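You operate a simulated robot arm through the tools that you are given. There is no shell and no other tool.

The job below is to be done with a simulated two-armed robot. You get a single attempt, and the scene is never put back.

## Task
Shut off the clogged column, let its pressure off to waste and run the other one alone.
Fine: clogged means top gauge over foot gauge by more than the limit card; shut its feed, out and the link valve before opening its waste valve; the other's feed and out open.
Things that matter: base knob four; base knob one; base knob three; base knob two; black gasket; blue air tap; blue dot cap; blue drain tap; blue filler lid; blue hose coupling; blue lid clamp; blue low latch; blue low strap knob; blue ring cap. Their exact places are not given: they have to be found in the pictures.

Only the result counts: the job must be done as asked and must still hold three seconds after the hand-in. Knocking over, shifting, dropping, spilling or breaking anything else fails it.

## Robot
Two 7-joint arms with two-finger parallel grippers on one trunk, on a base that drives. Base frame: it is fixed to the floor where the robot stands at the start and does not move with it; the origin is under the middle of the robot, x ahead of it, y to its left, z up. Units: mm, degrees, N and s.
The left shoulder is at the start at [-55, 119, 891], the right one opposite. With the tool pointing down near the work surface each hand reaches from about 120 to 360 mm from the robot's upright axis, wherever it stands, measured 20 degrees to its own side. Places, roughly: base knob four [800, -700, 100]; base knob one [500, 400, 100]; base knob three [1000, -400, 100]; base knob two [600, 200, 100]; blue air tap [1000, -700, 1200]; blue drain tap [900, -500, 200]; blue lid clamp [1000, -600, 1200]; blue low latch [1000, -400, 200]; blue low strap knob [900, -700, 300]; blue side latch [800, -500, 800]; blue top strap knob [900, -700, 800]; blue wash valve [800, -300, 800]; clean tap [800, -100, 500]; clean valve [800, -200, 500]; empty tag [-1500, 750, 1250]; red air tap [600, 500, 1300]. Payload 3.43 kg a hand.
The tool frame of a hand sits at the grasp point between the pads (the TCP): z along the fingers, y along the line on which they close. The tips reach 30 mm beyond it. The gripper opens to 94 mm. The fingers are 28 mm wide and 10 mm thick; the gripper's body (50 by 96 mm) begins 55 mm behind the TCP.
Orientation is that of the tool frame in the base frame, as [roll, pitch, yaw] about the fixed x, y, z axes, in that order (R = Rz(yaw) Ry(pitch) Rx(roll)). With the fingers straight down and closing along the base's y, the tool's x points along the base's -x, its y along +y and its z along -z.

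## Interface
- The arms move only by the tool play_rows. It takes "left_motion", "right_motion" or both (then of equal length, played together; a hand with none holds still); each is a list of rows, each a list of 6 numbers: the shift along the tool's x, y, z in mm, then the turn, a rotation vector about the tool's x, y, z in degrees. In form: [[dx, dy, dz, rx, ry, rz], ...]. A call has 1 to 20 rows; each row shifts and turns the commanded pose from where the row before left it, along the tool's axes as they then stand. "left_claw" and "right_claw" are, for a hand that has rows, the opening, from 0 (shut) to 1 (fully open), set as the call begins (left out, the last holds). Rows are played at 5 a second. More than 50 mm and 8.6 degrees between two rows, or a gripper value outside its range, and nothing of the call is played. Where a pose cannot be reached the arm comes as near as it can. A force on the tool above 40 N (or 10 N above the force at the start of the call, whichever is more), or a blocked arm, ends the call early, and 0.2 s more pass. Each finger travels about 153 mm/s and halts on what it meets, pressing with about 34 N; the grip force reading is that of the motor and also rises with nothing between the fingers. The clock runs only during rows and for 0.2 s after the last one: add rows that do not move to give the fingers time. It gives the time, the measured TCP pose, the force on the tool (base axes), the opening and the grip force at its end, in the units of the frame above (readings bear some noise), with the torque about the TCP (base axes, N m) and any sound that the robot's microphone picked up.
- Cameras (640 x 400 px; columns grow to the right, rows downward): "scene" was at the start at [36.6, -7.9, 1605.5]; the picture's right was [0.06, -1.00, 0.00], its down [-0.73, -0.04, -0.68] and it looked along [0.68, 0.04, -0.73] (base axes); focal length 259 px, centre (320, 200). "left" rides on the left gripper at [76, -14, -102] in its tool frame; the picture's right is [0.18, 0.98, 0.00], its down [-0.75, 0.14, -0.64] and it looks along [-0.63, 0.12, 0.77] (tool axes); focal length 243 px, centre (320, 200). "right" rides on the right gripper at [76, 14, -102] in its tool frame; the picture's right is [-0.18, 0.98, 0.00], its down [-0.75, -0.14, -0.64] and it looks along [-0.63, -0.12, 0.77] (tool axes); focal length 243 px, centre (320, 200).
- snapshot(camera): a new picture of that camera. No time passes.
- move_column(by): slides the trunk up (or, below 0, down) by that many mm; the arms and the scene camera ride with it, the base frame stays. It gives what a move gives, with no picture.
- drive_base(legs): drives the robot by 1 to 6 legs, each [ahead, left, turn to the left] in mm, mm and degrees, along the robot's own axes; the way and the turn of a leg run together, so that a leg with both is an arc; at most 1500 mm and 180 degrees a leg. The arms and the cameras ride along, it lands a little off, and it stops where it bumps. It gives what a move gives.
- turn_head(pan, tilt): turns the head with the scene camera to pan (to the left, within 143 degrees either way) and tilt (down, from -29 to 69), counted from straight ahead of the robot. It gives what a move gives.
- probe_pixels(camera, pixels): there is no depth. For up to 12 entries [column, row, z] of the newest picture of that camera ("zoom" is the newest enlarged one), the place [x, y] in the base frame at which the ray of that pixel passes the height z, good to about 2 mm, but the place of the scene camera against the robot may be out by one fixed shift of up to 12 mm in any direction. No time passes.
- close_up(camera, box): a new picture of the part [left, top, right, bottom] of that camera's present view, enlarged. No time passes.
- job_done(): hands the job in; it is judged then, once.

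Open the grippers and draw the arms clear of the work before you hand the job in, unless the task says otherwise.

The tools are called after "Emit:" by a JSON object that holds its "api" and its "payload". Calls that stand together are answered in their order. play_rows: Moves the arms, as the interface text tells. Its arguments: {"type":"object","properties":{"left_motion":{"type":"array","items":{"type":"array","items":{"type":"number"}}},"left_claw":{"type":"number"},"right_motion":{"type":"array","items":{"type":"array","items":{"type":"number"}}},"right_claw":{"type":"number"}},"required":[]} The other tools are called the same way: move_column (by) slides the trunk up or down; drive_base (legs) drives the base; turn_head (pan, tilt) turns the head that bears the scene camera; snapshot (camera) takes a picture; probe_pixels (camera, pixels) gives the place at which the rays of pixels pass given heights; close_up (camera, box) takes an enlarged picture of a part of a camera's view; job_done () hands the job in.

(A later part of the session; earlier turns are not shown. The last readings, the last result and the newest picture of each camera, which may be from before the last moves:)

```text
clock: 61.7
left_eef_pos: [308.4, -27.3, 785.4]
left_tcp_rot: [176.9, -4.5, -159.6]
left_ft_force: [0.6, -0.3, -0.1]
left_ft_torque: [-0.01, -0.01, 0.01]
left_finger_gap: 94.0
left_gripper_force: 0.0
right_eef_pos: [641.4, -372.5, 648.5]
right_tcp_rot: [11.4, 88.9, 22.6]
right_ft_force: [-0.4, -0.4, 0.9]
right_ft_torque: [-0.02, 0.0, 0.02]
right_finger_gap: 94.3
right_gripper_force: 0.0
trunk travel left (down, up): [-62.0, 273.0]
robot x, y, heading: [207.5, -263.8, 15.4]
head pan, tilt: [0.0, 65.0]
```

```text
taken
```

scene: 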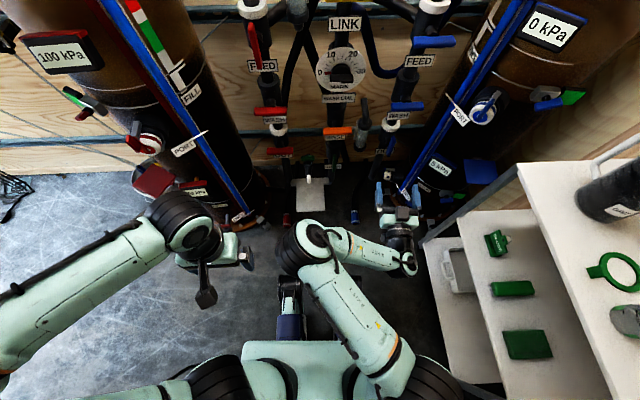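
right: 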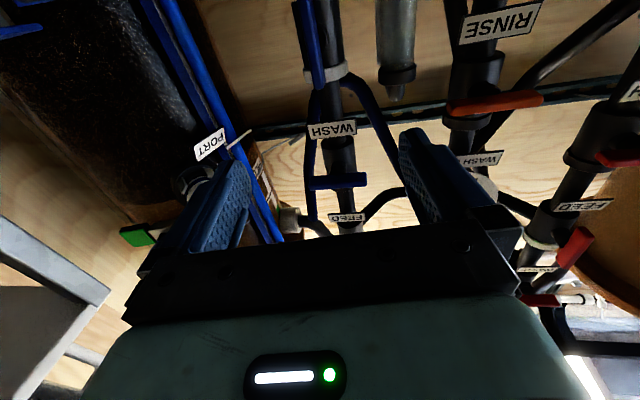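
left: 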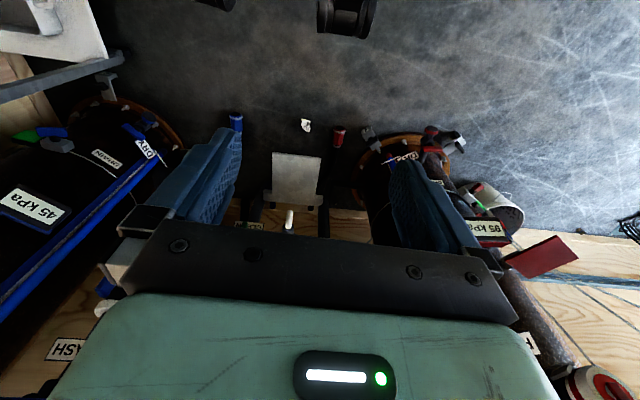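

Roll 0° reached with clear arms. OUT's lever shows at (305,0)-(318,85), cut off by the picture; I lower the hand 38 mm, fix yaw by 3.5° and look again.

Emit:
{"api": "play_rows", "payload": {"right_motion": [[20, 0, 0, -3.5, 0, 0], [18, 0, 0, 0, 0, 0], [0, 0, 0, 0, 0, 0]]}}

Emit:
{"api": "snapshot", "payload": {"camera": "right"}}

Emit:
{"api": "close_up", "payload": {"camera": "right", "box": [240, 0, 400, 100]}}

```text
clock: 62.5
left_eef_pos: [307.0, -27.6, 787.5]
left_tcp_rot: [176.9, -4.4, -159.6]
left_ft_force: [0.6, -0.7, 1.0]
left_ft_torque: [0.03, -0.02, -0.01]
left_finger_gap: 94.0
left_gripper_force: 0.1
right_eef_pos: [635.6, -347.1, 630.3]
right_tcp_rot: [13.8, 89.0, 28.6]
right_ft_force: [0.5, -0.2, -1.2]
right_ft_torque: [-0.01, 0.0, -0.01]
right_finger_gap: 94.1
right_gripper_force: 0.1
right hand out of reach, approached as far as the arm can: row 1, 2
trunk travel left (down, up): [-62.0, 273.0]
robot x, y, heading: [208.6, -258.6, 15.4]
head pan, tilt: [0.0, 65.0]
```

```text
taken
```

right: 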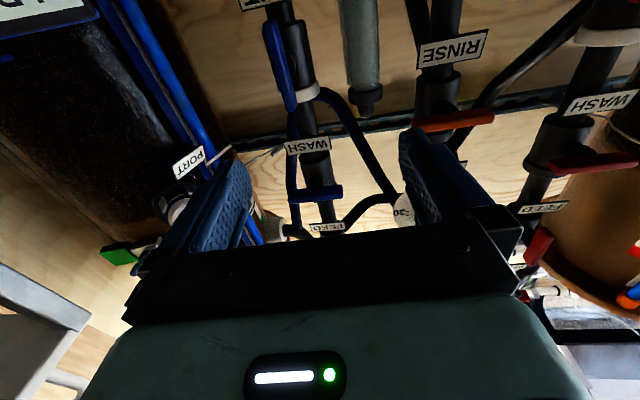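

```text
4.00 times, centred on (320, 50) of right
```

zoom: 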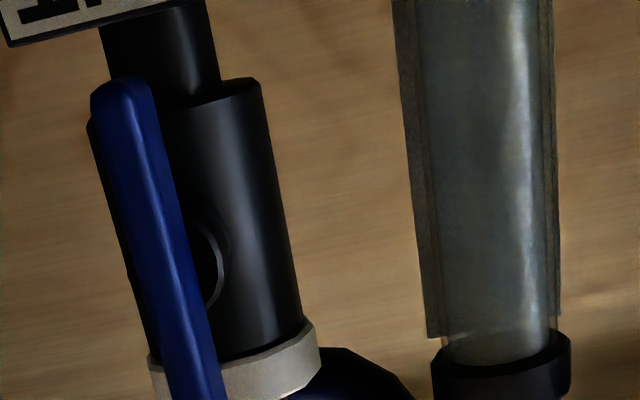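

Triangulated blue OUT: (828,-337,610), consistent with before. The hand was at the lower end of its reach, so I lower the trunk 40 mm and see where it stands.

Emit:
{"api": "move_column", "payload": {"by": -40}}

Emit:
{"api": "play_rows", "payload": {"right_motion": [[-10, 0, 0, 0, 0, 0], [-10, 0, 0, 0, 0, 0], [0, 0, 0, 0, 0, 0]]}}

Emit:
{"api": "snapshot", "payload": {"camera": "right"}}

Emit:
{"api": "snapshot", "payload": {"camera": "scene"}}

```text
clock: 63.3
left_eef_pos: [307.1, -27.7, 745.1]
left_tcp_rot: [176.9, -4.3, -159.6]
left_ft_force: [0.1, -0.6, -0.7]
left_ft_torque: [-0.03, -0.01, -0.02]
left_finger_gap: 94.1
left_gripper_force: 0.1
right_eef_pos: [634.1, -348.8, 592.6]
right_tcp_rot: [14.4, 88.9, 29.1]
right_ft_force: [-0.2, -0.7, 1.3]
right_ft_torque: [-0.02, 0.03, -0.04]
right_finger_gap: 93.7
right_gripper_force: 0.1
trunk travel left (down, up): [-22.0, 313.0]
robot x, y, heading: [211.3, -261.1, 15.5]
head pan, tilt: [0.0, 65.0]
```

```text
clock: 64.1
left_eef_pos: [307.7, -27.6, 745.0]
left_tcp_rot: [176.8, -4.4, -159.6]
left_ft_force: [0.6, 0.0, 0.7]
left_ft_torque: [0.02, -0.01, -0.01]
left_finger_gap: 93.9
left_gripper_force: 0.1
right_eef_pos: [633.5, -348.8, 612.1]
right_tcp_rot: [14.0, 88.9, 28.8]
right_ft_force: [0.9, -0.3, 1.1]
right_ft_torque: [-0.06, 0.03, -0.03]
right_finger_gap: 93.9
right_gripper_force: 0.1
trunk travel left (down, up): [-22.0, 313.0]
robot x, y, heading: [207.6, -261.3, 15.5]
head pan, tilt: [0.0, 65.0]
```

```text
taken
```

right: 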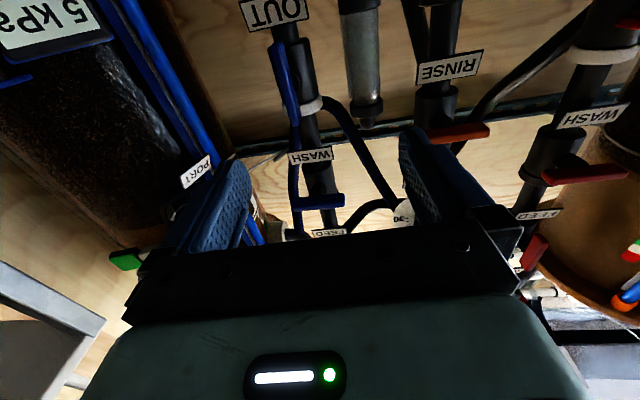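

```text
taken
```

scene: 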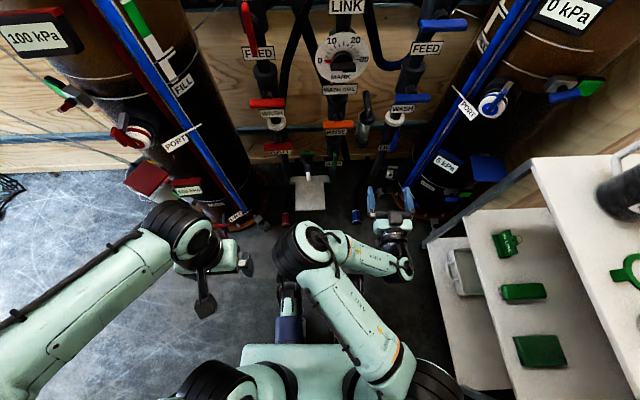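

Lever is 38 mm right, 8 mm low, ≈176 mm ahead. I narrow the claw to 0.6 and approach to about 55 mm short.

Emit:
{"api": "play_rows", "payload": {"right_motion": [[2.5, -19, 30, 0, 0, 0], [2.5, -19, 30, 0, 0, 0], [0, 0, 30, 0, 0, 0], [0, 0, 30, 0, 0, 0], [0, 0, 0, 0, 0, 0]], "right_claw": 0.6}}

Emit:
{"api": "snapshot", "payload": {"camera": "right"}}

Emit:
{"api": "snapshot", "payload": {"camera": "scene"}}

```text
clock: 65.3
left_eef_pos: [309.1, -26.9, 746.2]
left_tcp_rot: [176.9, -4.4, -159.5]
left_ft_force: [0.1, -0.5, -0.7]
left_ft_torque: [-0.02, 0.0, -0.01]
left_finger_gap: 93.9
left_gripper_force: 0.0
right_eef_pos: [744.1, -326.7, 630.8]
right_tcp_rot: [14.5, 88.9, 29.3]
right_ft_force: [-0.4, -0.1, 0.1]
right_ft_torque: [0.02, 0.04, 0.03]
right_finger_gap: 56.2
right_gripper_force: 0.2
right hand out of reach, approached as far as the arm can: row 1, 2, 3, 4
trunk travel left (down, up): [-22.0, 313.0]
robot x, y, heading: [212.1, -262.1, 15.3]
head pan, tilt: [0.0, 65.0]
```

```text
taken
```

right: 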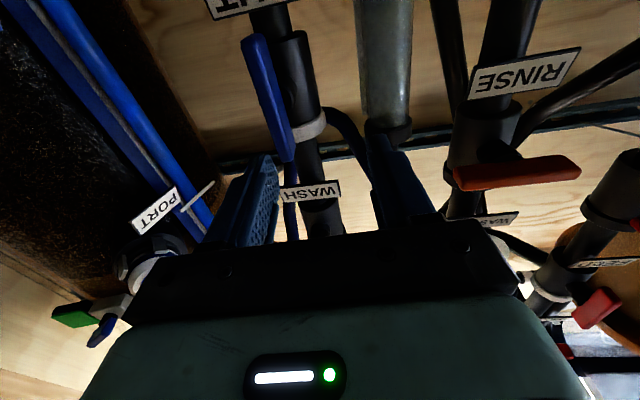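

```text
taken
```

scene: 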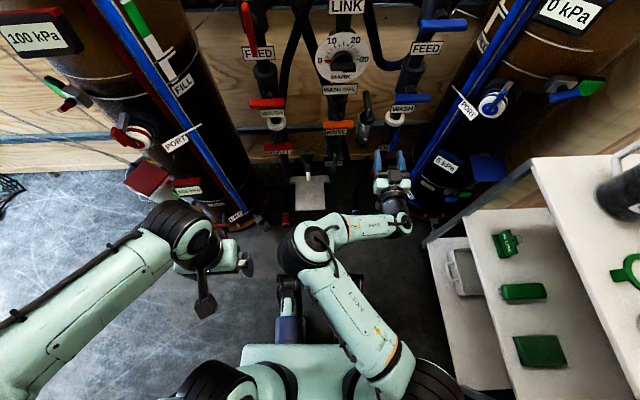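

In this posture the hand cannot go further right/down, so I use the base and trunk instead: lower 20 mm and drive right 32 mm.

Emit:
{"api": "move_column", "payload": {"by": -20}}

Emit:
{"api": "drive_base", "payload": {"legs": [[0, -33, 0]]}}

Emit:
{"api": "snapshot", "payload": {"camera": "right"}}

```text
clock: 66.0
left_eef_pos: [307.9, -28.6, 725.8]
left_tcp_rot: [176.9, -4.4, -159.6]
left_ft_force: [-0.8, -0.2, -0.1]
left_ft_torque: [0.0, -0.02, -0.01]
left_finger_gap: 93.7
left_gripper_force: 0.1
right_eef_pos: [743.0, -326.1, 612.3]
right_tcp_rot: [14.6, 89.0, 29.2]
right_ft_force: [-0.2, -0.2, -0.4]
right_ft_torque: [-0.02, -0.02, 0.02]
right_finger_gap: 56.4
right_gripper_force: 0.0
trunk travel left (down, up): [-2.0, 333.0]
robot x, y, heading: [212.1, -257.6, 15.1]
head pan, tilt: [0.0, 65.0]
```

```text
clock: 66.9
left_eef_pos: [317.4, -60.0, 725.8]
left_tcp_rot: [177.0, -4.4, -159.6]
left_ft_force: [-0.5, 0.2, -0.4]
left_ft_torque: [0.01, 0.02, -0.02]
left_finger_gap: 94.3
left_gripper_force: 0.1
right_eef_pos: [751.2, -356.8, 612.8]
right_tcp_rot: [15.9, 89.1, 30.5]
right_ft_force: [-0.3, 1.6, 0.2]
right_ft_torque: [-0.01, 0.01, -0.02]
right_finger_gap: 56.6
right_gripper_force: 0.1
trunk travel left (down, up): [-2.0, 333.0]
robot x, y, heading: [220.6, -293.4, 15.2]
head pan, tilt: [0.0, 65.0]
```

```text
taken
```

right: 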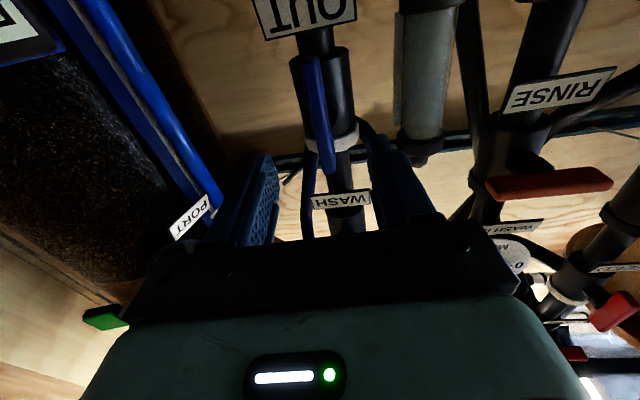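

The OUT lever is centred ((311,60)-(330,172)), ≈73 mm ahead. I advance 55 mm and look before closing.

Emit:
{"api": "play_rows", "payload": {"right_motion": [[2, 1, 20, 0, 0, 0], [2, 1, 20, 0, 0, 0], [0, 0, 15, 0, 0, 0], [0, 0, 0, 0, 0, 0]]}}

Emit:
{"api": "snapshot", "payload": {"camera": "right"}}

```text
clock: 67.9
left_eef_pos: [315.4, -59.6, 724.9]
left_tcp_rot: [176.9, -4.4, -159.6]
left_ft_force: [-0.3, 0.6, 0.4]
left_ft_torque: [-0.03, -0.02, -0.01]
left_finger_gap: 94.1
left_gripper_force: 0.1
right_eef_pos: [789.3, -326.7, 620.3]
right_tcp_rot: [16.0, 89.2, 30.5]
right_ft_force: [-0.9, 0.4, -0.3]
right_ft_torque: [0.02, 0.0, 0.0]
right_finger_gap: 56.6
right_gripper_force: 0.0
right hand out of reach, approached as far as the arm can: row 1, 2, 3
trunk travel left (down, up): [-2.0, 333.0]
robot x, y, heading: [218.2, -292.9, 15.4]
head pan, tilt: [0.0, 65.0]
```

```text
taken
```

right: 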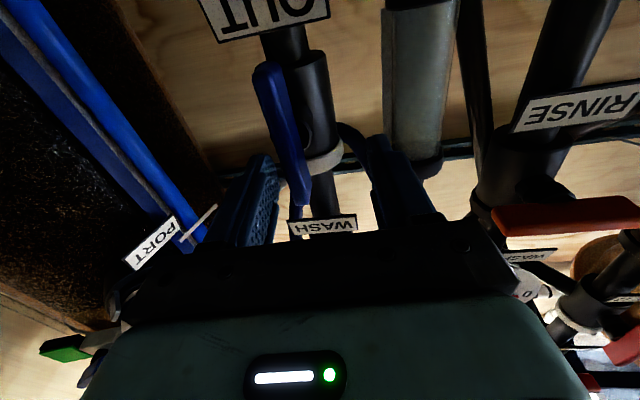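

It drifts again when stretched. I pull the hand back to its comfortable pose and use the base to go ahead instead.

Emit:
{"api": "play_rows", "payload": {"right_motion": [[0, -6, -25, 0, 0, 0], [6, -8, -30, 0, 0, 0], [0, 0, 0, 0, 0, 0]]}}

Emit:
{"api": "snapshot", "payload": {"camera": "right"}}

```text
clock: 68.7
left_eef_pos: [317.3, -59.6, 726.1]
left_tcp_rot: [176.9, -4.4, -159.6]
left_ft_force: [0.6, 0.1, -0.4]
left_ft_torque: [-0.04, -0.01, 0.0]
left_finger_gap: 94.2
left_gripper_force: 0.0
right_eef_pos: [740.4, -355.1, 613.4]
right_tcp_rot: [15.5, 89.0, 30.1]
right_ft_force: [0.3, -0.4, -0.3]
right_ft_torque: [0.03, 0.02, 0.0]
right_finger_gap: 56.4
right_gripper_force: 0.1
trunk travel left (down, up): [-2.0, 333.0]
robot x, y, heading: [218.5, -291.7, 15.3]
head pan, tilt: [0.0, 65.0]
```

```text
taken
```

right: 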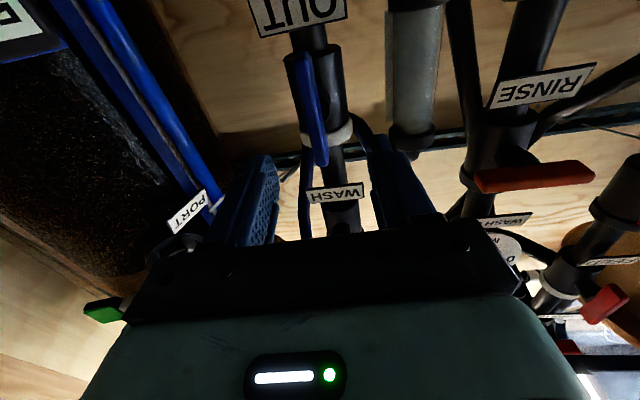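

I bring the hand back 60 and left 30 relative to the robot, then drive right 30 and ahead 85, to have a comfortable arm at the lever.

Emit:
{"api": "play_rows", "payload": {"right_motion": [[0, 10, -20, 0, 0, 0], [0, 10, -20, 0, 0, 0], [0, 10, -20, 0, 0, 0], [0, 0, 0, 0, 0, 0]]}}

Emit:
{"api": "drive_base", "payload": {"legs": [[0, -30, 0], [85, 0, 0]]}}

Emit:
{"api": "snapshot", "payload": {"camera": "right"}}

Emit:
{"api": "snapshot", "payload": {"camera": "scene"}}

```text
clock: 69.7
left_eef_pos: [316.0, -60.1, 726.3]
left_tcp_rot: [176.9, -4.4, -159.6]
left_ft_force: [-0.2, 0.9, 0.1]
left_ft_torque: [-0.01, -0.01, -0.02]
left_finger_gap: 94.1
left_gripper_force: 0.0
right_eef_pos: [673.8, -340.7, 612.2]
right_tcp_rot: [15.2, 88.9, 29.8]
right_ft_force: [-0.3, 1.2, 0.0]
right_ft_torque: [0.0, -0.03, -0.01]
right_finger_gap: 56.5
right_gripper_force: 0.1
trunk travel left (down, up): [-2.0, 333.0]
robot x, y, heading: [218.9, -291.5, 15.4]
head pan, tilt: [0.0, 65.0]
```

```text
clock: 71.4
left_eef_pos: [406.5, -65.6, 725.7]
left_tcp_rot: [176.9, -4.4, -159.5]
left_ft_force: [0.9, 0.1, -0.4]
left_ft_torque: [-0.02, 0.02, 0.01]
left_finger_gap: 94.0
left_gripper_force: 0.0
right_eef_pos: [764.0, -344.8, 613.2]
right_tcp_rot: [15.8, 88.9, 30.3]
right_ft_force: [0.9, -0.3, -0.5]
right_ft_torque: [-0.03, -0.03, 0.0]
right_finger_gap: 56.3
right_gripper_force: 0.1
trunk travel left (down, up): [-2.0, 333.0]
robot x, y, heading: [305.8, -294.4, 15.4]
head pan, tilt: [0.0, 65.0]
```

```text
taken
```

right: 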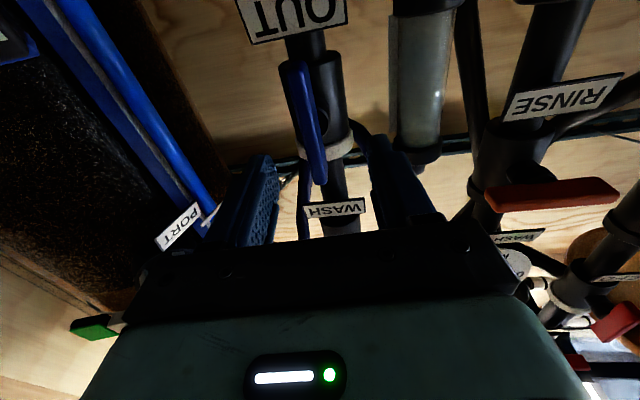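

```text
taken
```

scene: 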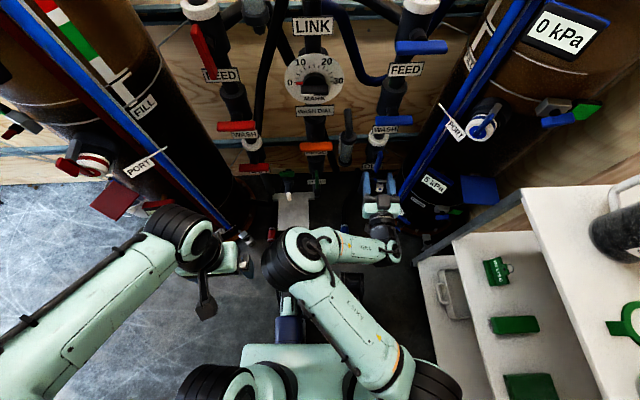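

Lever now 7 mm right, 4 mm low, ≈60 mm ahead. I advance with the hand 42 mm.

Emit:
{"api": "play_rows", "payload": {"right_motion": [[3, -7, 10, 0, 0, 0], [0, 0, 16, 0, 0, 0], [0, 0, 16, 0, 0, 0], [0, 0, 0, 0, 0, 0]]}}

Emit:
{"api": "snapshot", "payload": {"camera": "right"}}

```text
clock: 72.4
left_eef_pos: [406.2, -64.4, 725.2]
left_tcp_rot: [176.8, -4.3, -159.5]
left_ft_force: [0.2, 0.7, 1.0]
left_ft_torque: [0.0, -0.03, -0.03]
left_finger_gap: 93.8
left_gripper_force: 0.0
right_eef_pos: [804.3, -343.2, 610.6]
right_tcp_rot: [15.9, 89.0, 30.5]
right_ft_force: [-0.4, -0.7, 0.2]
right_ft_torque: [-0.03, 0.04, 0.03]
right_finger_gap: 56.1
right_gripper_force: 0.0
trunk travel left (down, up): [-2.0, 333.0]
robot x, y, heading: [306.7, -297.7, 15.6]
head pan, tilt: [0.0, 65.0]
```

```text
taken
```

right: 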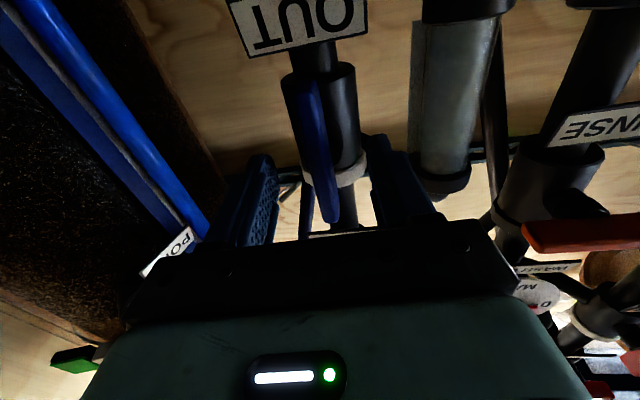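

The OUT lever lies between the fingers (10–18 mm ahead of TCP). I close and turn +12° as a test.

Emit:
{"api": "play_rows", "payload": {"right_motion": [[4, 2, 0, 0, 0, 0], [0, 0, 0, 0, 0, 0], [0, 0, 0, 0, 0, 0], [0, 0, 0, 0, 0, 0], [0, 0, 0, 0, 0, 4], [0, 0, 0, 0, 0, 4], [0, 0, 0, 0, 0, 4], [0, 0, 0, 0, 0, 0]], "right_claw": 0}}

Emit:
{"api": "snapshot", "payload": {"camera": "right"}}

```text
clock: 74.2
left_eef_pos: [404.5, -66.0, 725.2]
left_tcp_rot: [177.0, -4.4, -159.6]
left_ft_force: [-0.2, 0.5, 0.0]
left_ft_torque: [0.04, 0.03, -0.02]
left_finger_gap: 93.9
left_gripper_force: 0.1
right_eef_pos: [804.5, -341.4, 608.4]
right_tcp_rot: [84.1, 77.6, 98.7]
right_ft_force: [4.1, -12.0, 19.7]
right_ft_torque: [-0.08, 0.26, 0.69]
right_finger_gap: 12.9
right_gripper_force: 45.0
trunk travel left (down, up): [-2.0, 333.0]
robot x, y, heading: [305.8, -298.3, 15.5]
head pan, tilt: [0.0, 65.0]
```

```text
taken
```

right: 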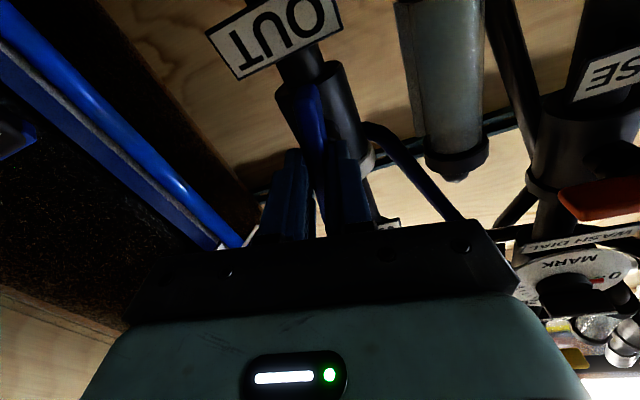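

It turns with little torque (force +20 N up, so I ease 4 mm upward). I continue +30°.

Emit:
{"api": "play_rows", "payload": {"right_motion": [[-4, -2, 0, 0, 0, 6], [0, 0, 0, 0, 0, 6], [0, 0, 0, 0, 0, 6], [0, 0, 0, 0, 0, 6], [0, 0, 0, 0, 0, 6], [0, 0, 0, 0, 0, 0]]}}

```text
clock: 75.6
left_eef_pos: [405.5, -65.1, 724.9]
left_tcp_rot: [176.9, -4.4, -159.6]
left_ft_force: [0.8, 0.1, -0.6]
left_ft_torque: [-0.01, -0.01, 0.02]
left_finger_gap: 94.0
left_gripper_force: 0.0
right_eef_pos: [805.2, -341.7, 608.0]
right_tcp_rot: [89.0, 47.6, 104.1]
right_ft_force: [-8.1, 4.1, -10.0]
right_ft_torque: [-0.03, 0.45, 1.48]
right_finger_gap: 12.1
right_gripper_force: 45.2
trunk travel left (down, up): [-2.0, 333.0]
robot x, y, heading: [309.2, -294.0, 15.4]
head pan, tilt: [0.0, 65.0]
```

Roll is now 42° with low forces. I continue +30° more.

Emit:
{"api": "play_rows", "payload": {"right_motion": [[0, 0, 0, 0, 0, 6], [0, 0, 0, 0, 0, 6], [0, 0, 0, 0, 0, 6], [0, 0, 0, 0, 0, 6], [0, 0, 0, 0, 0, 6], [0, 0, 0, 0, 0, 0]]}}

Emit:
{"api": "snapshot", "payload": {"camera": "scene"}}

```text
clock: 77.0
left_eef_pos: [403.8, -65.5, 724.9]
left_tcp_rot: [176.9, -4.4, -159.7]
left_ft_force: [0.2, -0.2, 1.1]
left_ft_torque: [0.03, 0.0, 0.0]
left_finger_gap: 93.8
left_gripper_force: 0.0
right_eef_pos: [804.9, -342.1, 609.6]
right_tcp_rot: [89.1, 17.5, 104.6]
right_ft_force: [-22.4, 9.5, -8.3]
right_ft_torque: [0.01, 0.25, 1.08]
right_finger_gap: 11.9
right_gripper_force: 45.4
trunk travel left (down, up): [-2.0, 333.0]
robot x, y, heading: [306.9, -298.6, 15.4]
head pan, tilt: [0.0, 65.0]
```

```text
taken
```

scene: 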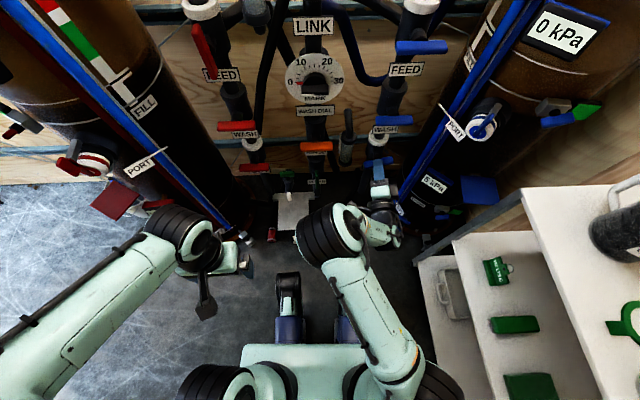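

Roll 72.5°, all clear. I finish with +18° and a small overdrive.

Emit:
{"api": "play_rows", "payload": {"right_motion": [[0, 0, -1, 0, 0, 6], [0, 0, 0, 0, 0, 6], [0, 0, 0, 0, 0, 5], [0, 0, 0, 0, 0, 2], [0, 0, 0, 0, 0, 0]]}}

Emit:
{"api": "snapshot", "payload": {"camera": "right"}}

```text
clock: 78.2
left_eef_pos: [404.8, -65.2, 724.6]
left_tcp_rot: [176.9, -4.5, -159.7]
left_ft_force: [-0.8, 0.0, 1.1]
left_ft_torque: [-0.02, -0.04, -0.04]
left_finger_gap: 94.0
left_gripper_force: 0.1
right_eef_pos: [804.6, -340.9, 609.6]
right_tcp_rot: [89.1, -1.1, 105.0]
right_ft_force: [-2.8, 19.4, -6.4]
right_ft_torque: [-1.45, 0.47, -0.16]
right_finger_gap: 12.4
right_gripper_force: 44.8
trunk travel left (down, up): [-2.0, 333.0]
robot x, y, heading: [310.1, -299.6, 15.5]
head pan, tilt: [0.0, 65.0]
```

```text
taken
```

right: 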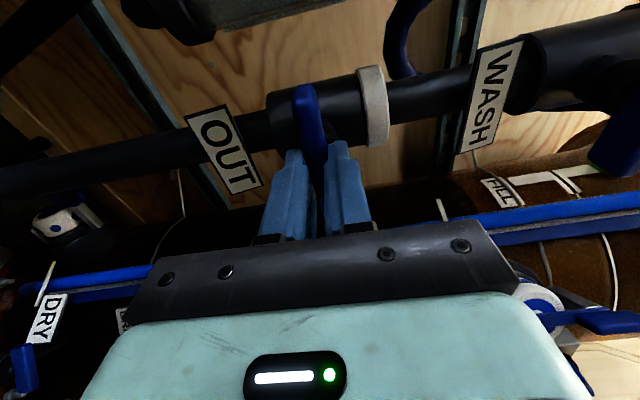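

Torque −1.45 N m shows the stop: blue OUT is shut across its pipe. I open the claw, back the hand off 70 mm and check.

Emit:
{"api": "play_rows", "payload": {"right_motion": [[0, 0, 0, 0, 0, 0], [0, 0, 0, 0, 0, 0], [0, 0, -15, 0, 0, 0], [0, 0, -25, 0, 0, 0], [0, 0, -30, 0, 0, 0], [0, 0, 0, 0, 0, 0]], "right_claw": 0.6}}

Emit:
{"api": "snapshot", "payload": {"camera": "right"}}

Emit:
{"api": "turn_head", "payload": {"pan": 0, "tilt": 50}}

Emit:
{"api": "snapshot", "payload": {"camera": "scene"}}

```text
clock: 79.6
left_eef_pos: [405.8, -65.1, 725.9]
left_tcp_rot: [177.0, -4.4, -159.7]
left_ft_force: [0.3, 0.3, -0.7]
left_ft_torque: [-0.04, -0.01, -0.01]
left_finger_gap: 94.1
left_gripper_force: 0.0
right_eef_pos: [736.3, -359.5, 607.1]
right_tcp_rot: [89.0, -1.3, 104.5]
right_ft_force: [0.0, 1.0, -0.4]
right_ft_torque: [0.0, 0.02, -0.03]
right_finger_gap: 56.4
right_gripper_force: 0.0
trunk travel left (down, up): [-2.0, 333.0]
robot x, y, heading: [310.0, -302.3, 15.3]
head pan, tilt: [0.0, 65.0]
```

```text
taken
```

right: 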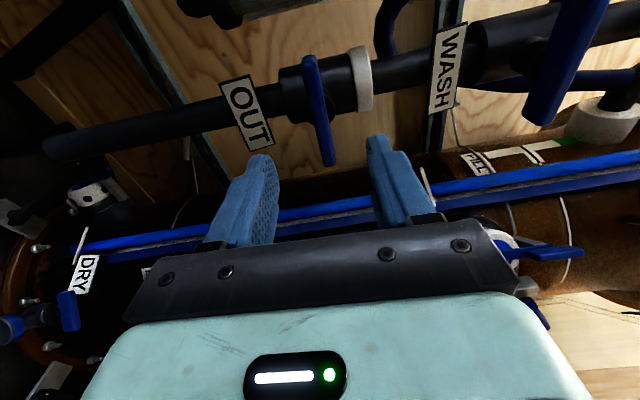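

```text
clock: 80.3
left_eef_pos: [405.9, -65.3, 727.0]
left_tcp_rot: [176.8, -4.3, -159.7]
left_ft_force: [0.4, -0.1, 0.5]
left_ft_torque: [-0.01, -0.04, 0.0]
left_finger_gap: 94.0
left_gripper_force: 0.1
right_eef_pos: [737.9, -360.5, 607.9]
right_tcp_rot: [89.1, -1.3, 104.5]
right_ft_force: [0.2, 0.0, 0.4]
right_ft_torque: [0.02, 0.02, -0.02]
right_finger_gap: 56.4
right_gripper_force: 0.0
trunk travel left (down, up): [-2.0, 333.0]
robot x, y, heading: [303.6, -295.2, 15.4]
head pan, tilt: [0.0, 50.0]
```

```text
taken
```

scene: 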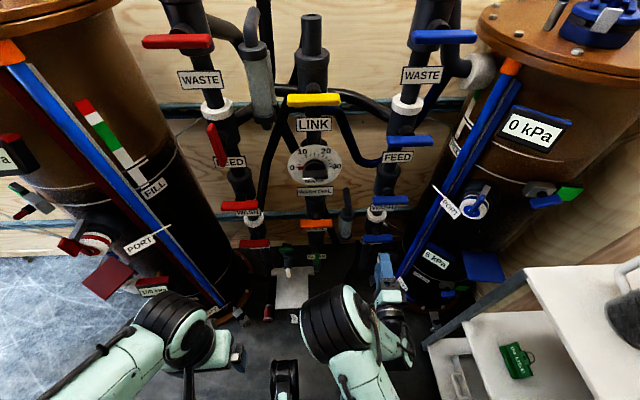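

All blue levers and the link now stand across. Next is red OUT (718,3,610); before driving left I check where the red column's protruding parts are: port valve (85,245), plate (110,280), foot (215,310).

Emit:
{"api": "probe_pixels", "payload": {"camera": "scene", "pixels": [[85, 245, 700], [85, 245, 500], [110, 285, 500], [110, 285, 300], [240, 345, 0], [220, 305, 100], [268, 243, 610], [241, 244, 610], [265, 318, 0], [55, 165, 700], [40, 205, 800]]}}

Emit:
{"api": "close_up", "payload": {"camera": "scene", "box": [0, 150, 260, 350]}}

```text
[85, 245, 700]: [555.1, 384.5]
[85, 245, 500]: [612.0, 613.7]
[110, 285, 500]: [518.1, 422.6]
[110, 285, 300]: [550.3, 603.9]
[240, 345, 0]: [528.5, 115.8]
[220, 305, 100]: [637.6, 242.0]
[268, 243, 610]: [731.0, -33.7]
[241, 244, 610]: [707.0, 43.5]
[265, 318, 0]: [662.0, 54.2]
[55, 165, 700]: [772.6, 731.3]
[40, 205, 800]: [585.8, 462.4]
```

```text
2.00 times, centred on (130, 250) of scene
```

zoom: 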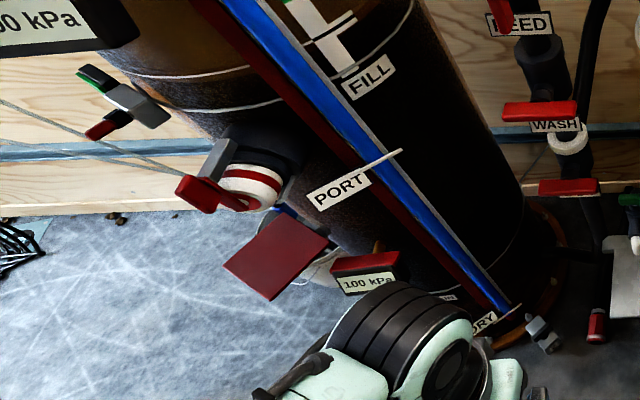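

The red column's protrusions stay at x≥515, so there is room. I drive back 90 and left 360.

Emit:
{"api": "drive_base", "payload": {"legs": [[-90, 0, 0], [0, 180, 0], [0, 175, 0]]}}

Emit:
{"api": "snapshot", "payload": {"camera": "scene"}}

Emit:
{"api": "snapshot", "payload": {"camera": "right"}}

```text
clock: 85.0
left_eef_pos: [226.0, 250.8, 724.8]
left_tcp_rot: [176.9, -4.5, -159.6]
left_ft_force: [0.6, -0.1, 0.8]
left_ft_torque: [0.01, -0.01, -0.05]
left_finger_gap: 94.1
left_gripper_force: 0.1
right_eef_pos: [558.5, -45.1, 606.7]
right_tcp_rot: [89.0, -1.3, 104.6]
right_ft_force: [-0.3, 0.1, 0.7]
right_ft_torque: [0.0, -0.02, -0.02]
right_finger_gap: 56.2
right_gripper_force: 0.0
trunk travel left (down, up): [-2.0, 333.0]
robot x, y, heading: [128.1, 19.7, 15.2]
head pan, tilt: [0.0, 50.0]
```

```text
taken
```

scene: 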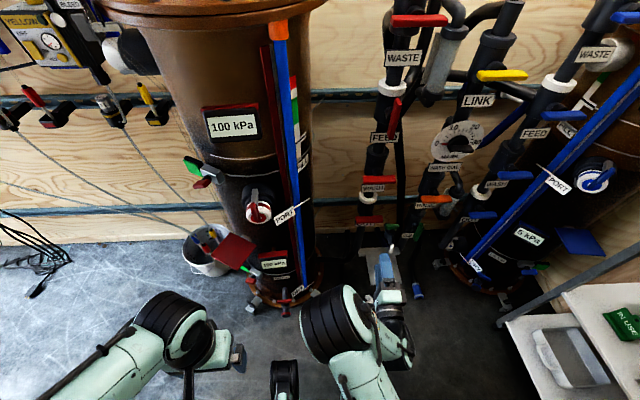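

```text
taken
```

right: 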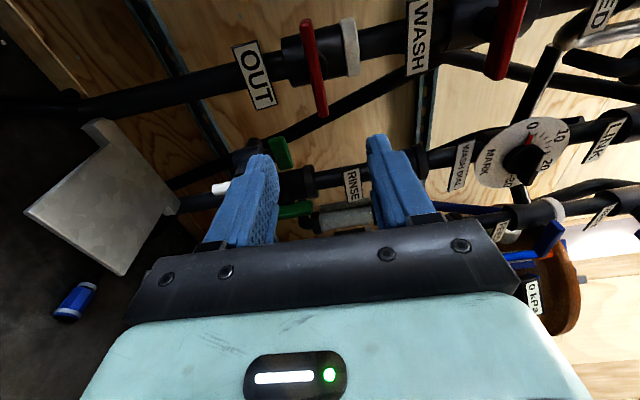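

Red OUT's lever spans (307,22)-(322,115): ≈169 mm ahead, 18 mm left, 2 mm low. I drive ahead 87 and left 18.

Emit:
{"api": "drive_base", "payload": {"legs": [[0, 18, 0], [87, 0, 0]]}}

Emit:
{"api": "snapshot", "payload": {"camera": "right"}}

Emit:
{"api": "snapshot", "payload": {"camera": "scene"}}

```text
clock: 86.5
left_eef_pos: [306.0, 290.3, 725.6]
left_tcp_rot: [176.9, -4.4, -159.6]
left_ft_force: [0.3, 1.1, -0.2]
left_ft_torque: [-0.02, 0.01, 0.01]
left_finger_gap: 93.8
left_gripper_force: 0.0
right_eef_pos: [638.3, -4.1, 609.5]
right_tcp_rot: [89.1, -1.2, 104.6]
right_ft_force: [0.4, 0.1, -0.3]
right_ft_torque: [-0.01, -0.02, 0.0]
right_finger_gap: 56.4
right_gripper_force: 0.0
trunk travel left (down, up): [-2.0, 333.0]
robot x, y, heading: [207.4, 53.9, 15.5]
head pan, tilt: [0.0, 50.0]
```

```text
taken
```

right: 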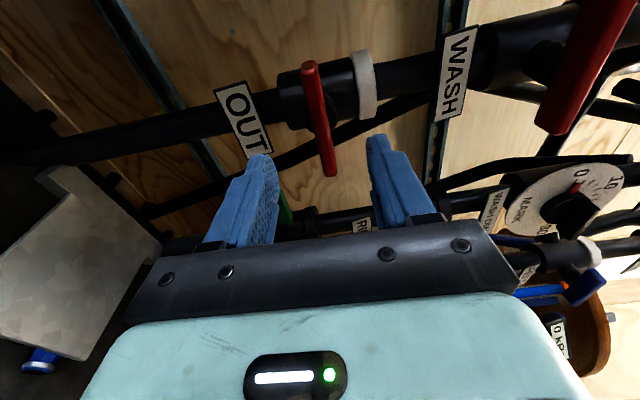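

```text
taken
```

scene: 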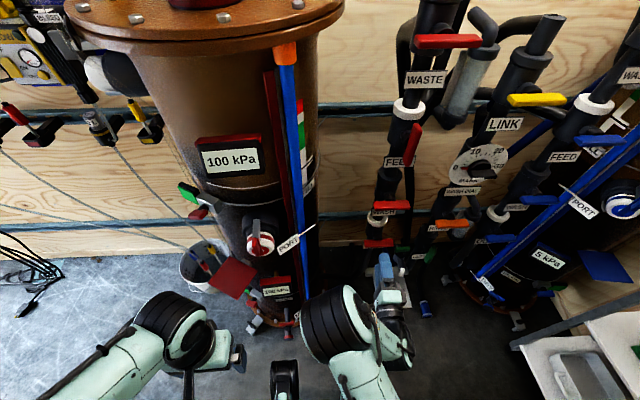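

Lever now ≈70 mm ahead and centred. I advance 56 mm.

Emit:
{"api": "play_rows", "payload": {"right_motion": [[3, 0, 16, 0, 0, 0], [0, 0, 20, 0, 0, 0], [0, 0, 20, 0, 0, 0], [0, 0, 0, 0, 0, 0]]}}

Emit:
{"api": "snapshot", "payload": {"camera": "right"}}

```text
clock: 87.5
left_eef_pos: [306.3, 290.5, 725.5]
left_tcp_rot: [176.9, -4.4, -159.7]
left_ft_force: [0.2, -0.6, 0.1]
left_ft_torque: [0.02, 0.02, -0.01]
left_finger_gap: 94.1
left_gripper_force: 0.1
right_eef_pos: [690.5, 13.2, 608.3]
right_tcp_rot: [89.0, -1.4, 104.6]
right_ft_force: [-0.3, -0.4, -0.1]
right_ft_torque: [0.0, 0.01, 0.01]
right_finger_gap: 56.5
right_gripper_force: 0.1
trunk travel left (down, up): [-2.0, 333.0]
robot x, y, heading: [209.9, 59.4, 15.3]
head pan, tilt: [0.0, 50.0]
```

```text
taken
```

right: 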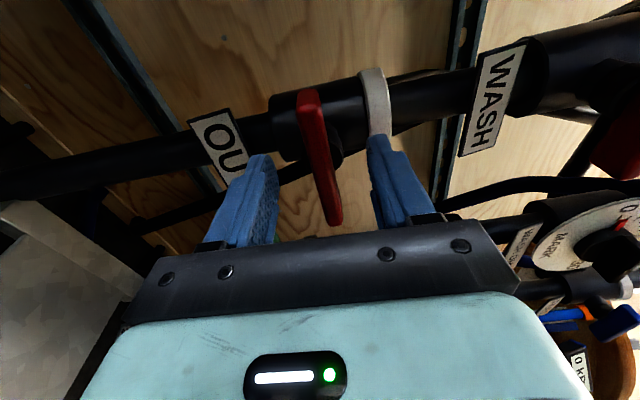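

Lever sits between the fingers as in the earlier grips. I close and test a −8° turn (toward along).

Emit:
{"api": "play_rows", "payload": {"right_motion": [[0, 0, 2, 0, 0, 0], [0, 0, 0, 0, 0, 0], [0, 0, 0, 0, 0, 0], [0, 0, 0, 0, 0, 0], [0, 0, 0, 0, 0, -4], [0, 0, 0, 0, 0, -4], [0, 0, 0, 0, 0, 0]], "right_claw": 0}}

Emit:
{"api": "snapshot", "payload": {"camera": "right"}}

```text
clock: 89.2
left_eef_pos: [303.8, 290.8, 725.7]
left_tcp_rot: [176.9, -4.3, -159.6]
left_ft_force: [-0.6, 0.2, -0.1]
left_ft_torque: [-0.02, 0.01, -0.01]
left_finger_gap: 93.8
left_gripper_force: 0.1
right_eef_pos: [692.0, 13.1, 609.2]
right_tcp_rot: [89.0, 6.8, 104.4]
right_ft_force: [-14.3, -4.6, 11.2]
right_ft_torque: [-0.26, 0.71, 0.64]
right_finger_gap: 12.0
right_gripper_force: 44.8
trunk travel left (down, up): [-2.0, 333.0]
robot x, y, heading: [212.1, 59.1, 15.5]
head pan, tilt: [0.0, 50.0]
```

```text
taken
```

right: 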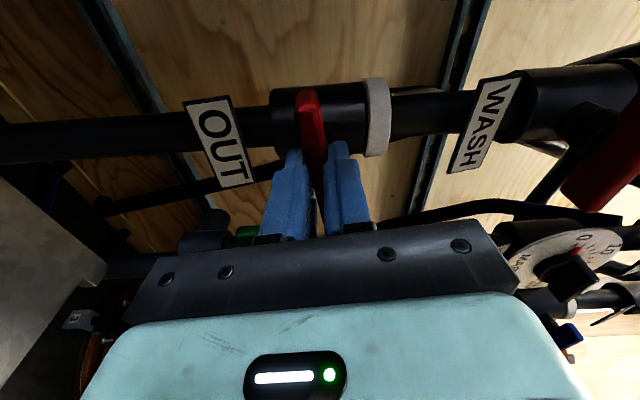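

It turns the right way with low torque. I continue −42° with 2 mm ease-back.

Emit:
{"api": "play_rows", "payload": {"right_motion": [[0, 0, -2, 0, 0, -6], [0, 0, 0, 0, 0, -6], [0, 0, 0, 0, 0, -6], [0, 0, 0, 0, 0, -6], [0, 0, 0, 0, 0, -6], [0, 0, 0, 0, 0, -6], [0, 0, 0, 0, 0, -6], [0, 0, 0, 0, 0, 0]]}}

```text
clock: 91.0
left_eef_pos: [306.7, 291.8, 725.0]
left_tcp_rot: [176.8, -4.5, -159.5]
left_ft_force: [0.3, -0.9, 0.6]
left_ft_torque: [-0.02, 0.0, -0.03]
left_finger_gap: 93.9
left_gripper_force: 0.1
right_eef_pos: [691.5, 10.9, 607.5]
right_tcp_rot: [88.8, 48.8, 103.6]
right_ft_force: [16.4, 0.2, -11.1]
right_ft_torque: [0.33, -0.95, -0.05]
right_finger_gap: 12.5
right_gripper_force: 45.0
trunk travel left (down, up): [-2.0, 333.0]
robot x, y, heading: [211.7, 60.8, 15.4]
head pan, tilt: [0.0, 50.0]
```

Roll 41°, forces moderate. I continue −41° plus 2° overdrive.

Emit:
{"api": "play_rows", "payload": {"right_motion": [[0, 0, 1, 0, 0, -6], [0, 0, 0, 0, 0, -6], [0, 0, 0, 0, 0, -6], [0, 0, 0, 0, 0, -6], [0, 0, 0, 0, 0, -6], [0, 0, 0, 0, 0, -6], [0, 0, 0, 0, 0, -4], [0, 0, 0, 0, 0, -3], [0, 0, 0, 0, 0, 0]]}}

Emit:
{"api": "snapshot", "payload": {"camera": "right"}}

Emit:
{"api": "snapshot", "payload": {"camera": "scene"}}

```text
clock: 93.0
left_eef_pos: [307.0, 289.5, 725.2]
left_tcp_rot: [176.9, -4.5, -159.6]
left_ft_force: [0.6, -0.2, 0.1]
left_ft_torque: [-0.03, 0.0, 0.01]
left_finger_gap: 94.0
left_gripper_force: 0.1
right_eef_pos: [692.6, 10.4, 607.7]
right_tcp_rot: [-66.8, 88.2, -52.5]
right_ft_force: [3.4, -18.5, -18.7]
right_ft_torque: [1.37, 0.33, 0.45]
right_finger_gap: 13.8
right_gripper_force: 45.7
trunk travel left (down, up): [-2.0, 333.0]
robot x, y, heading: [206.7, 55.9, 15.4]
head pan, tilt: [0.0, 50.0]
```

```text
taken
```

right: 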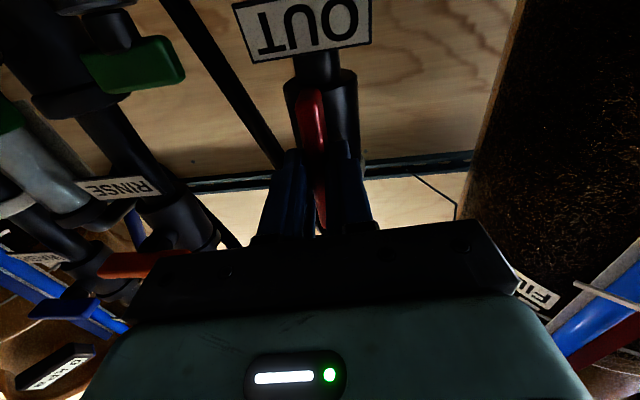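

```text
taken
```

scene: 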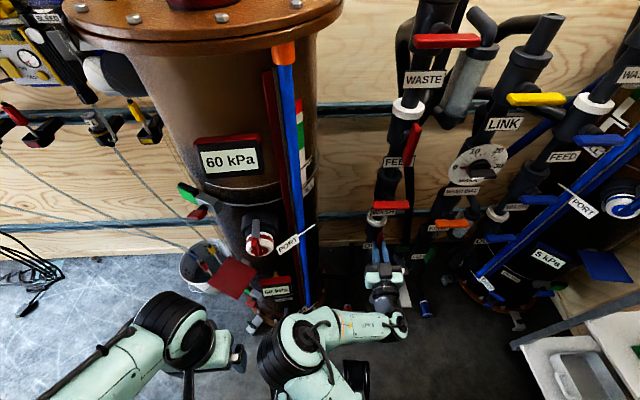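

Torque +1.37 N m shows the stop; red OUT is along its pipe and red pressure dropped to 60 kPa. I release and back off.

Emit:
{"api": "play_rows", "payload": {"right_motion": [[0, 0, 0, 0, 0, 0], [0, 0, 0, 0, 0, 0], [0, 0, -15, 0, 0, 0], [0, 0, -30, 0, 0, 0], [0, 0, -40, 0, 0, 0], [0, 0, 0, 0, 0, 0]], "right_claw": 0.6}}

Emit:
{"api": "snapshot", "payload": {"camera": "right"}}

Emit:
{"api": "close_up", "payload": {"camera": "scene", "box": [350, 90, 510, 290]}}

```text
clock: 94.3
left_eef_pos: [304.5, 291.0, 725.2]
left_tcp_rot: [176.9, -4.3, -159.6]
left_ft_force: [-0.7, -1.2, 0.2]
left_ft_torque: [0.01, -0.01, -0.01]
left_finger_gap: 93.8
left_gripper_force: 0.2
right_eef_pos: [608.7, -8.1, 608.3]
right_tcp_rot: [-60.1, 87.9, -45.7]
right_ft_force: [-0.2, -0.3, 1.1]
right_ft_torque: [0.0, 0.03, 0.02]
right_finger_gap: 56.3
right_gripper_force: 0.0
trunk travel left (down, up): [-2.0, 333.0]
robot x, y, heading: [209.2, 56.1, 15.4]
head pan, tilt: [0.0, 50.0]
```

```text
taken
```

right: 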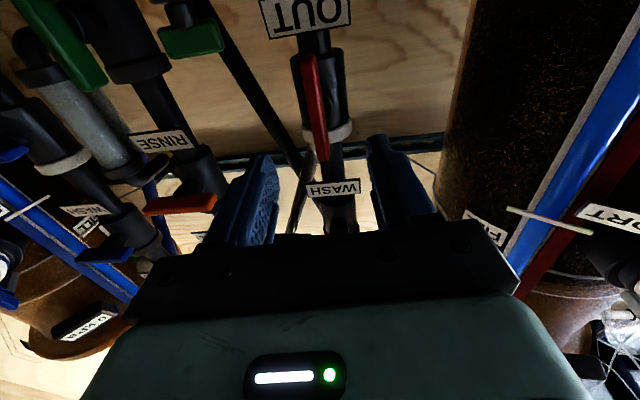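

```text
2.00 times, centred on (430, 190) of scene
```

zoom: 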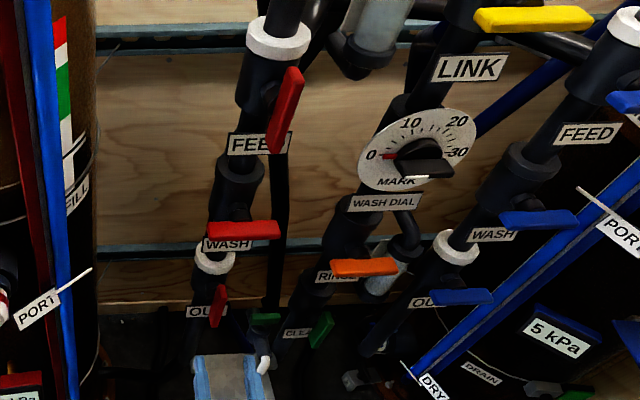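

Red FEED and OUT now stand along, blue FEED/WASH/OUT and LINK across. For blue WASTE (z≈1152) I raise the trunk fully and drive back to the blue side.

Emit:
{"api": "move_column", "payload": {"by": 333}}

Emit:
{"api": "drive_base", "payload": {"legs": [[-50, 0, 0], [0, -180, 0], [0, -167, 0]]}}

Emit:
{"api": "turn_head", "payload": {"pan": -5, "tilt": 60}}

Emit:
{"api": "snapshot", "payload": {"camera": "scene"}}

Emit:
{"api": "snapshot", "payload": {"camera": "right"}}

```text
clock: 97.6
left_eef_pos: [306.2, 290.8, 1060.2]
left_tcp_rot: [176.9, -4.5, -159.6]
left_ft_force: [0.4, -0.2, 0.2]
left_ft_torque: [-0.01, -0.06, 0.0]
left_finger_gap: 94.2
left_gripper_force: 0.2
right_eef_pos: [650.6, 2.3, 973.1]
right_tcp_rot: [-18.4, 84.7, -3.9]
right_ft_force: [0.8, 1.5, 0.3]
right_ft_torque: [-0.01, 0.01, -0.01]
right_finger_gap: 56.5
right_gripper_force: 0.0
trunk travel left (down, up): [-335.0, 0.0]
robot x, y, heading: [207.8, 54.6, 15.6]
head pan, tilt: [0.0, 50.0]
```

```text
clock: 102.0
left_eef_pos: [349.0, -53.0, 1058.8]
left_tcp_rot: [176.9, -4.4, -159.6]
left_ft_force: [0.4, 0.1, -0.6]
left_ft_torque: [-0.01, 0.03, 0.01]
left_finger_gap: 94.1
left_gripper_force: 0.0
right_eef_pos: [694.2, -342.1, 972.8]
right_tcp_rot: [-18.3, 84.7, -3.9]
right_ft_force: [0.4, 0.5, 0.1]
right_ft_torque: [-0.01, 0.01, -0.01]
right_finger_gap: 56.2
right_gripper_force: 0.0
trunk travel left (down, up): [-335.0, 0.0]
robot x, y, heading: [250.1, -289.8, 15.1]
head pan, tilt: [0.0, 50.0]
```

```text
clock: 102.8
left_eef_pos: [348.7, -54.0, 1058.3]
left_tcp_rot: [176.9, -4.5, -159.7]
left_ft_force: [0.4, -0.2, 0.0]
left_ft_torque: [0.0, 0.01, 0.01]
left_finger_gap: 93.9
left_gripper_force: 0.0
right_eef_pos: [694.8, -341.9, 973.0]
right_tcp_rot: [-18.4, 84.7, -4.0]
right_ft_force: [-0.3, -0.6, 0.0]
right_ft_torque: [0.0, 0.0, -0.01]
right_finger_gap: 56.5
right_gripper_force: 0.0
trunk travel left (down, up): [-335.0, 0.0]
robot x, y, heading: [251.4, -285.6, 15.3]
head pan, tilt: [-5.0, 60.0]
```

```text
taken
```

scene: 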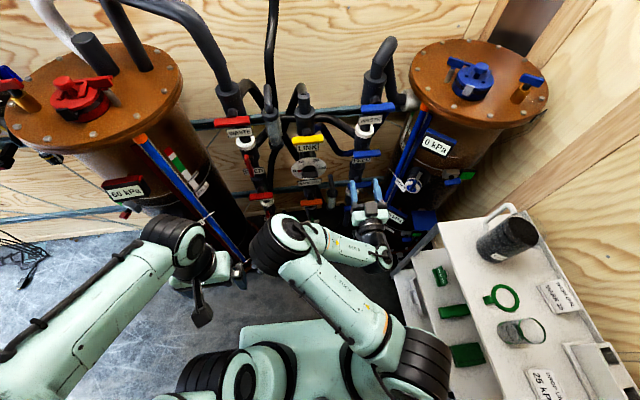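

```text
taken
```

right: 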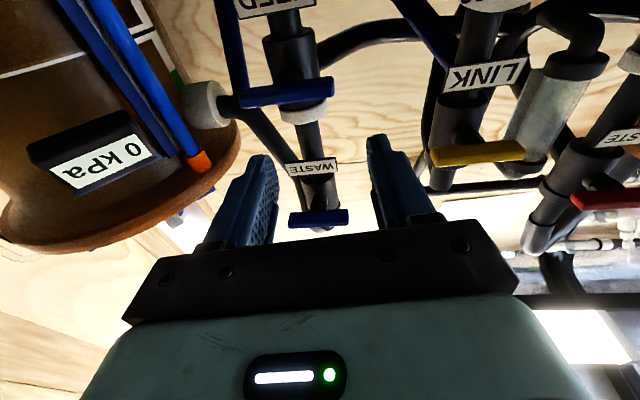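

The right hand's pose shifted somewhat during the trunk rise, so I check that no lever was touched.

Emit:
{"api": "close_up", "payload": {"camera": "scene", "box": [210, 80, 410, 220]}}

Emit:
{"api": "close_up", "payload": {"camera": "scene", "box": [60, 100, 260, 240]}}

```text
2.86 times, centred on (310, 150) of scene
```

zoom: 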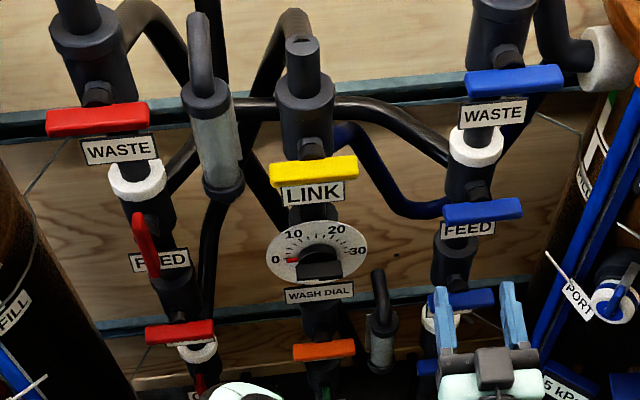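

```text
2.86 times, centred on (160, 170) of scene
```

zoom: 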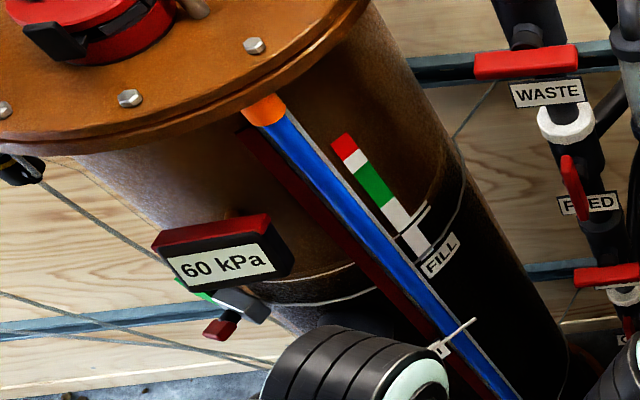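

All levers are as wanted. I raise the right hand 170 mm (levelling its 5° pitch) toward the blue WASTE height.

Emit:
{"api": "play_rows", "payload": {"right_motion": [[-42, 0, -5, 0, 1.3, 0], [-42, 0, -5, 0, 1.3, 0], [-42, 0, -5, 0, 1.3, 0], [-42, 0, -5, 0, 1.3, 0], [0, 0, 0, 0, 0, 0]]}}

Emit:
{"api": "snapshot", "payload": {"camera": "scene"}}

Emit:
{"api": "snapshot", "payload": {"camera": "right"}}

```text
clock: 104.0
left_eef_pos: [349.2, -52.6, 1058.3]
left_tcp_rot: [176.8, -4.4, -159.6]
left_ft_force: [-0.3, 0.5, 0.4]
left_ft_torque: [-0.02, 0.03, 0.01]
left_finger_gap: 93.9
left_gripper_force: 0.0
right_eef_pos: [707.0, -331.2, 1134.2]
right_tcp_rot: [-98.9, 88.1, -84.5]
right_ft_force: [0.7, -0.2, 0.0]
right_ft_torque: [0.01, 0.03, -0.04]
right_finger_gap: 56.4
right_gripper_force: 0.1
right hand out of reach, approached as far as the arm can: row 1, 2, 3
trunk travel left (down, up): [-335.0, 0.0]
robot x, y, heading: [249.7, -285.2, 15.4]
head pan, tilt: [-5.0, 60.0]
```

```text
taken
```

scene: 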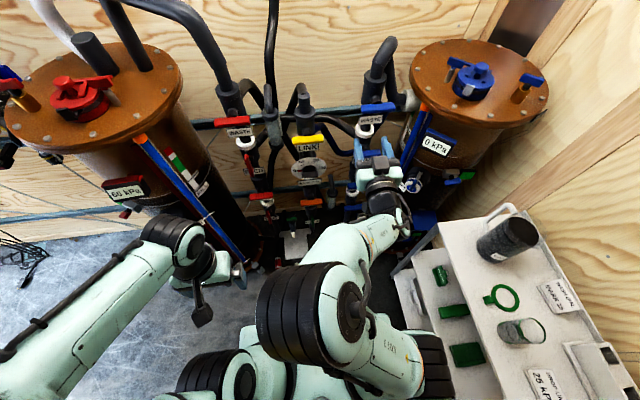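

```text
taken
```

right: 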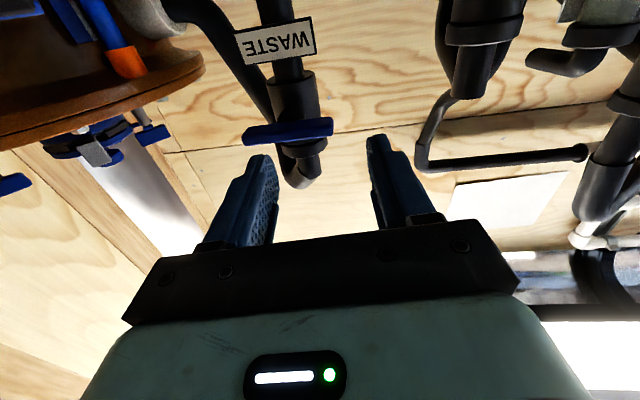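

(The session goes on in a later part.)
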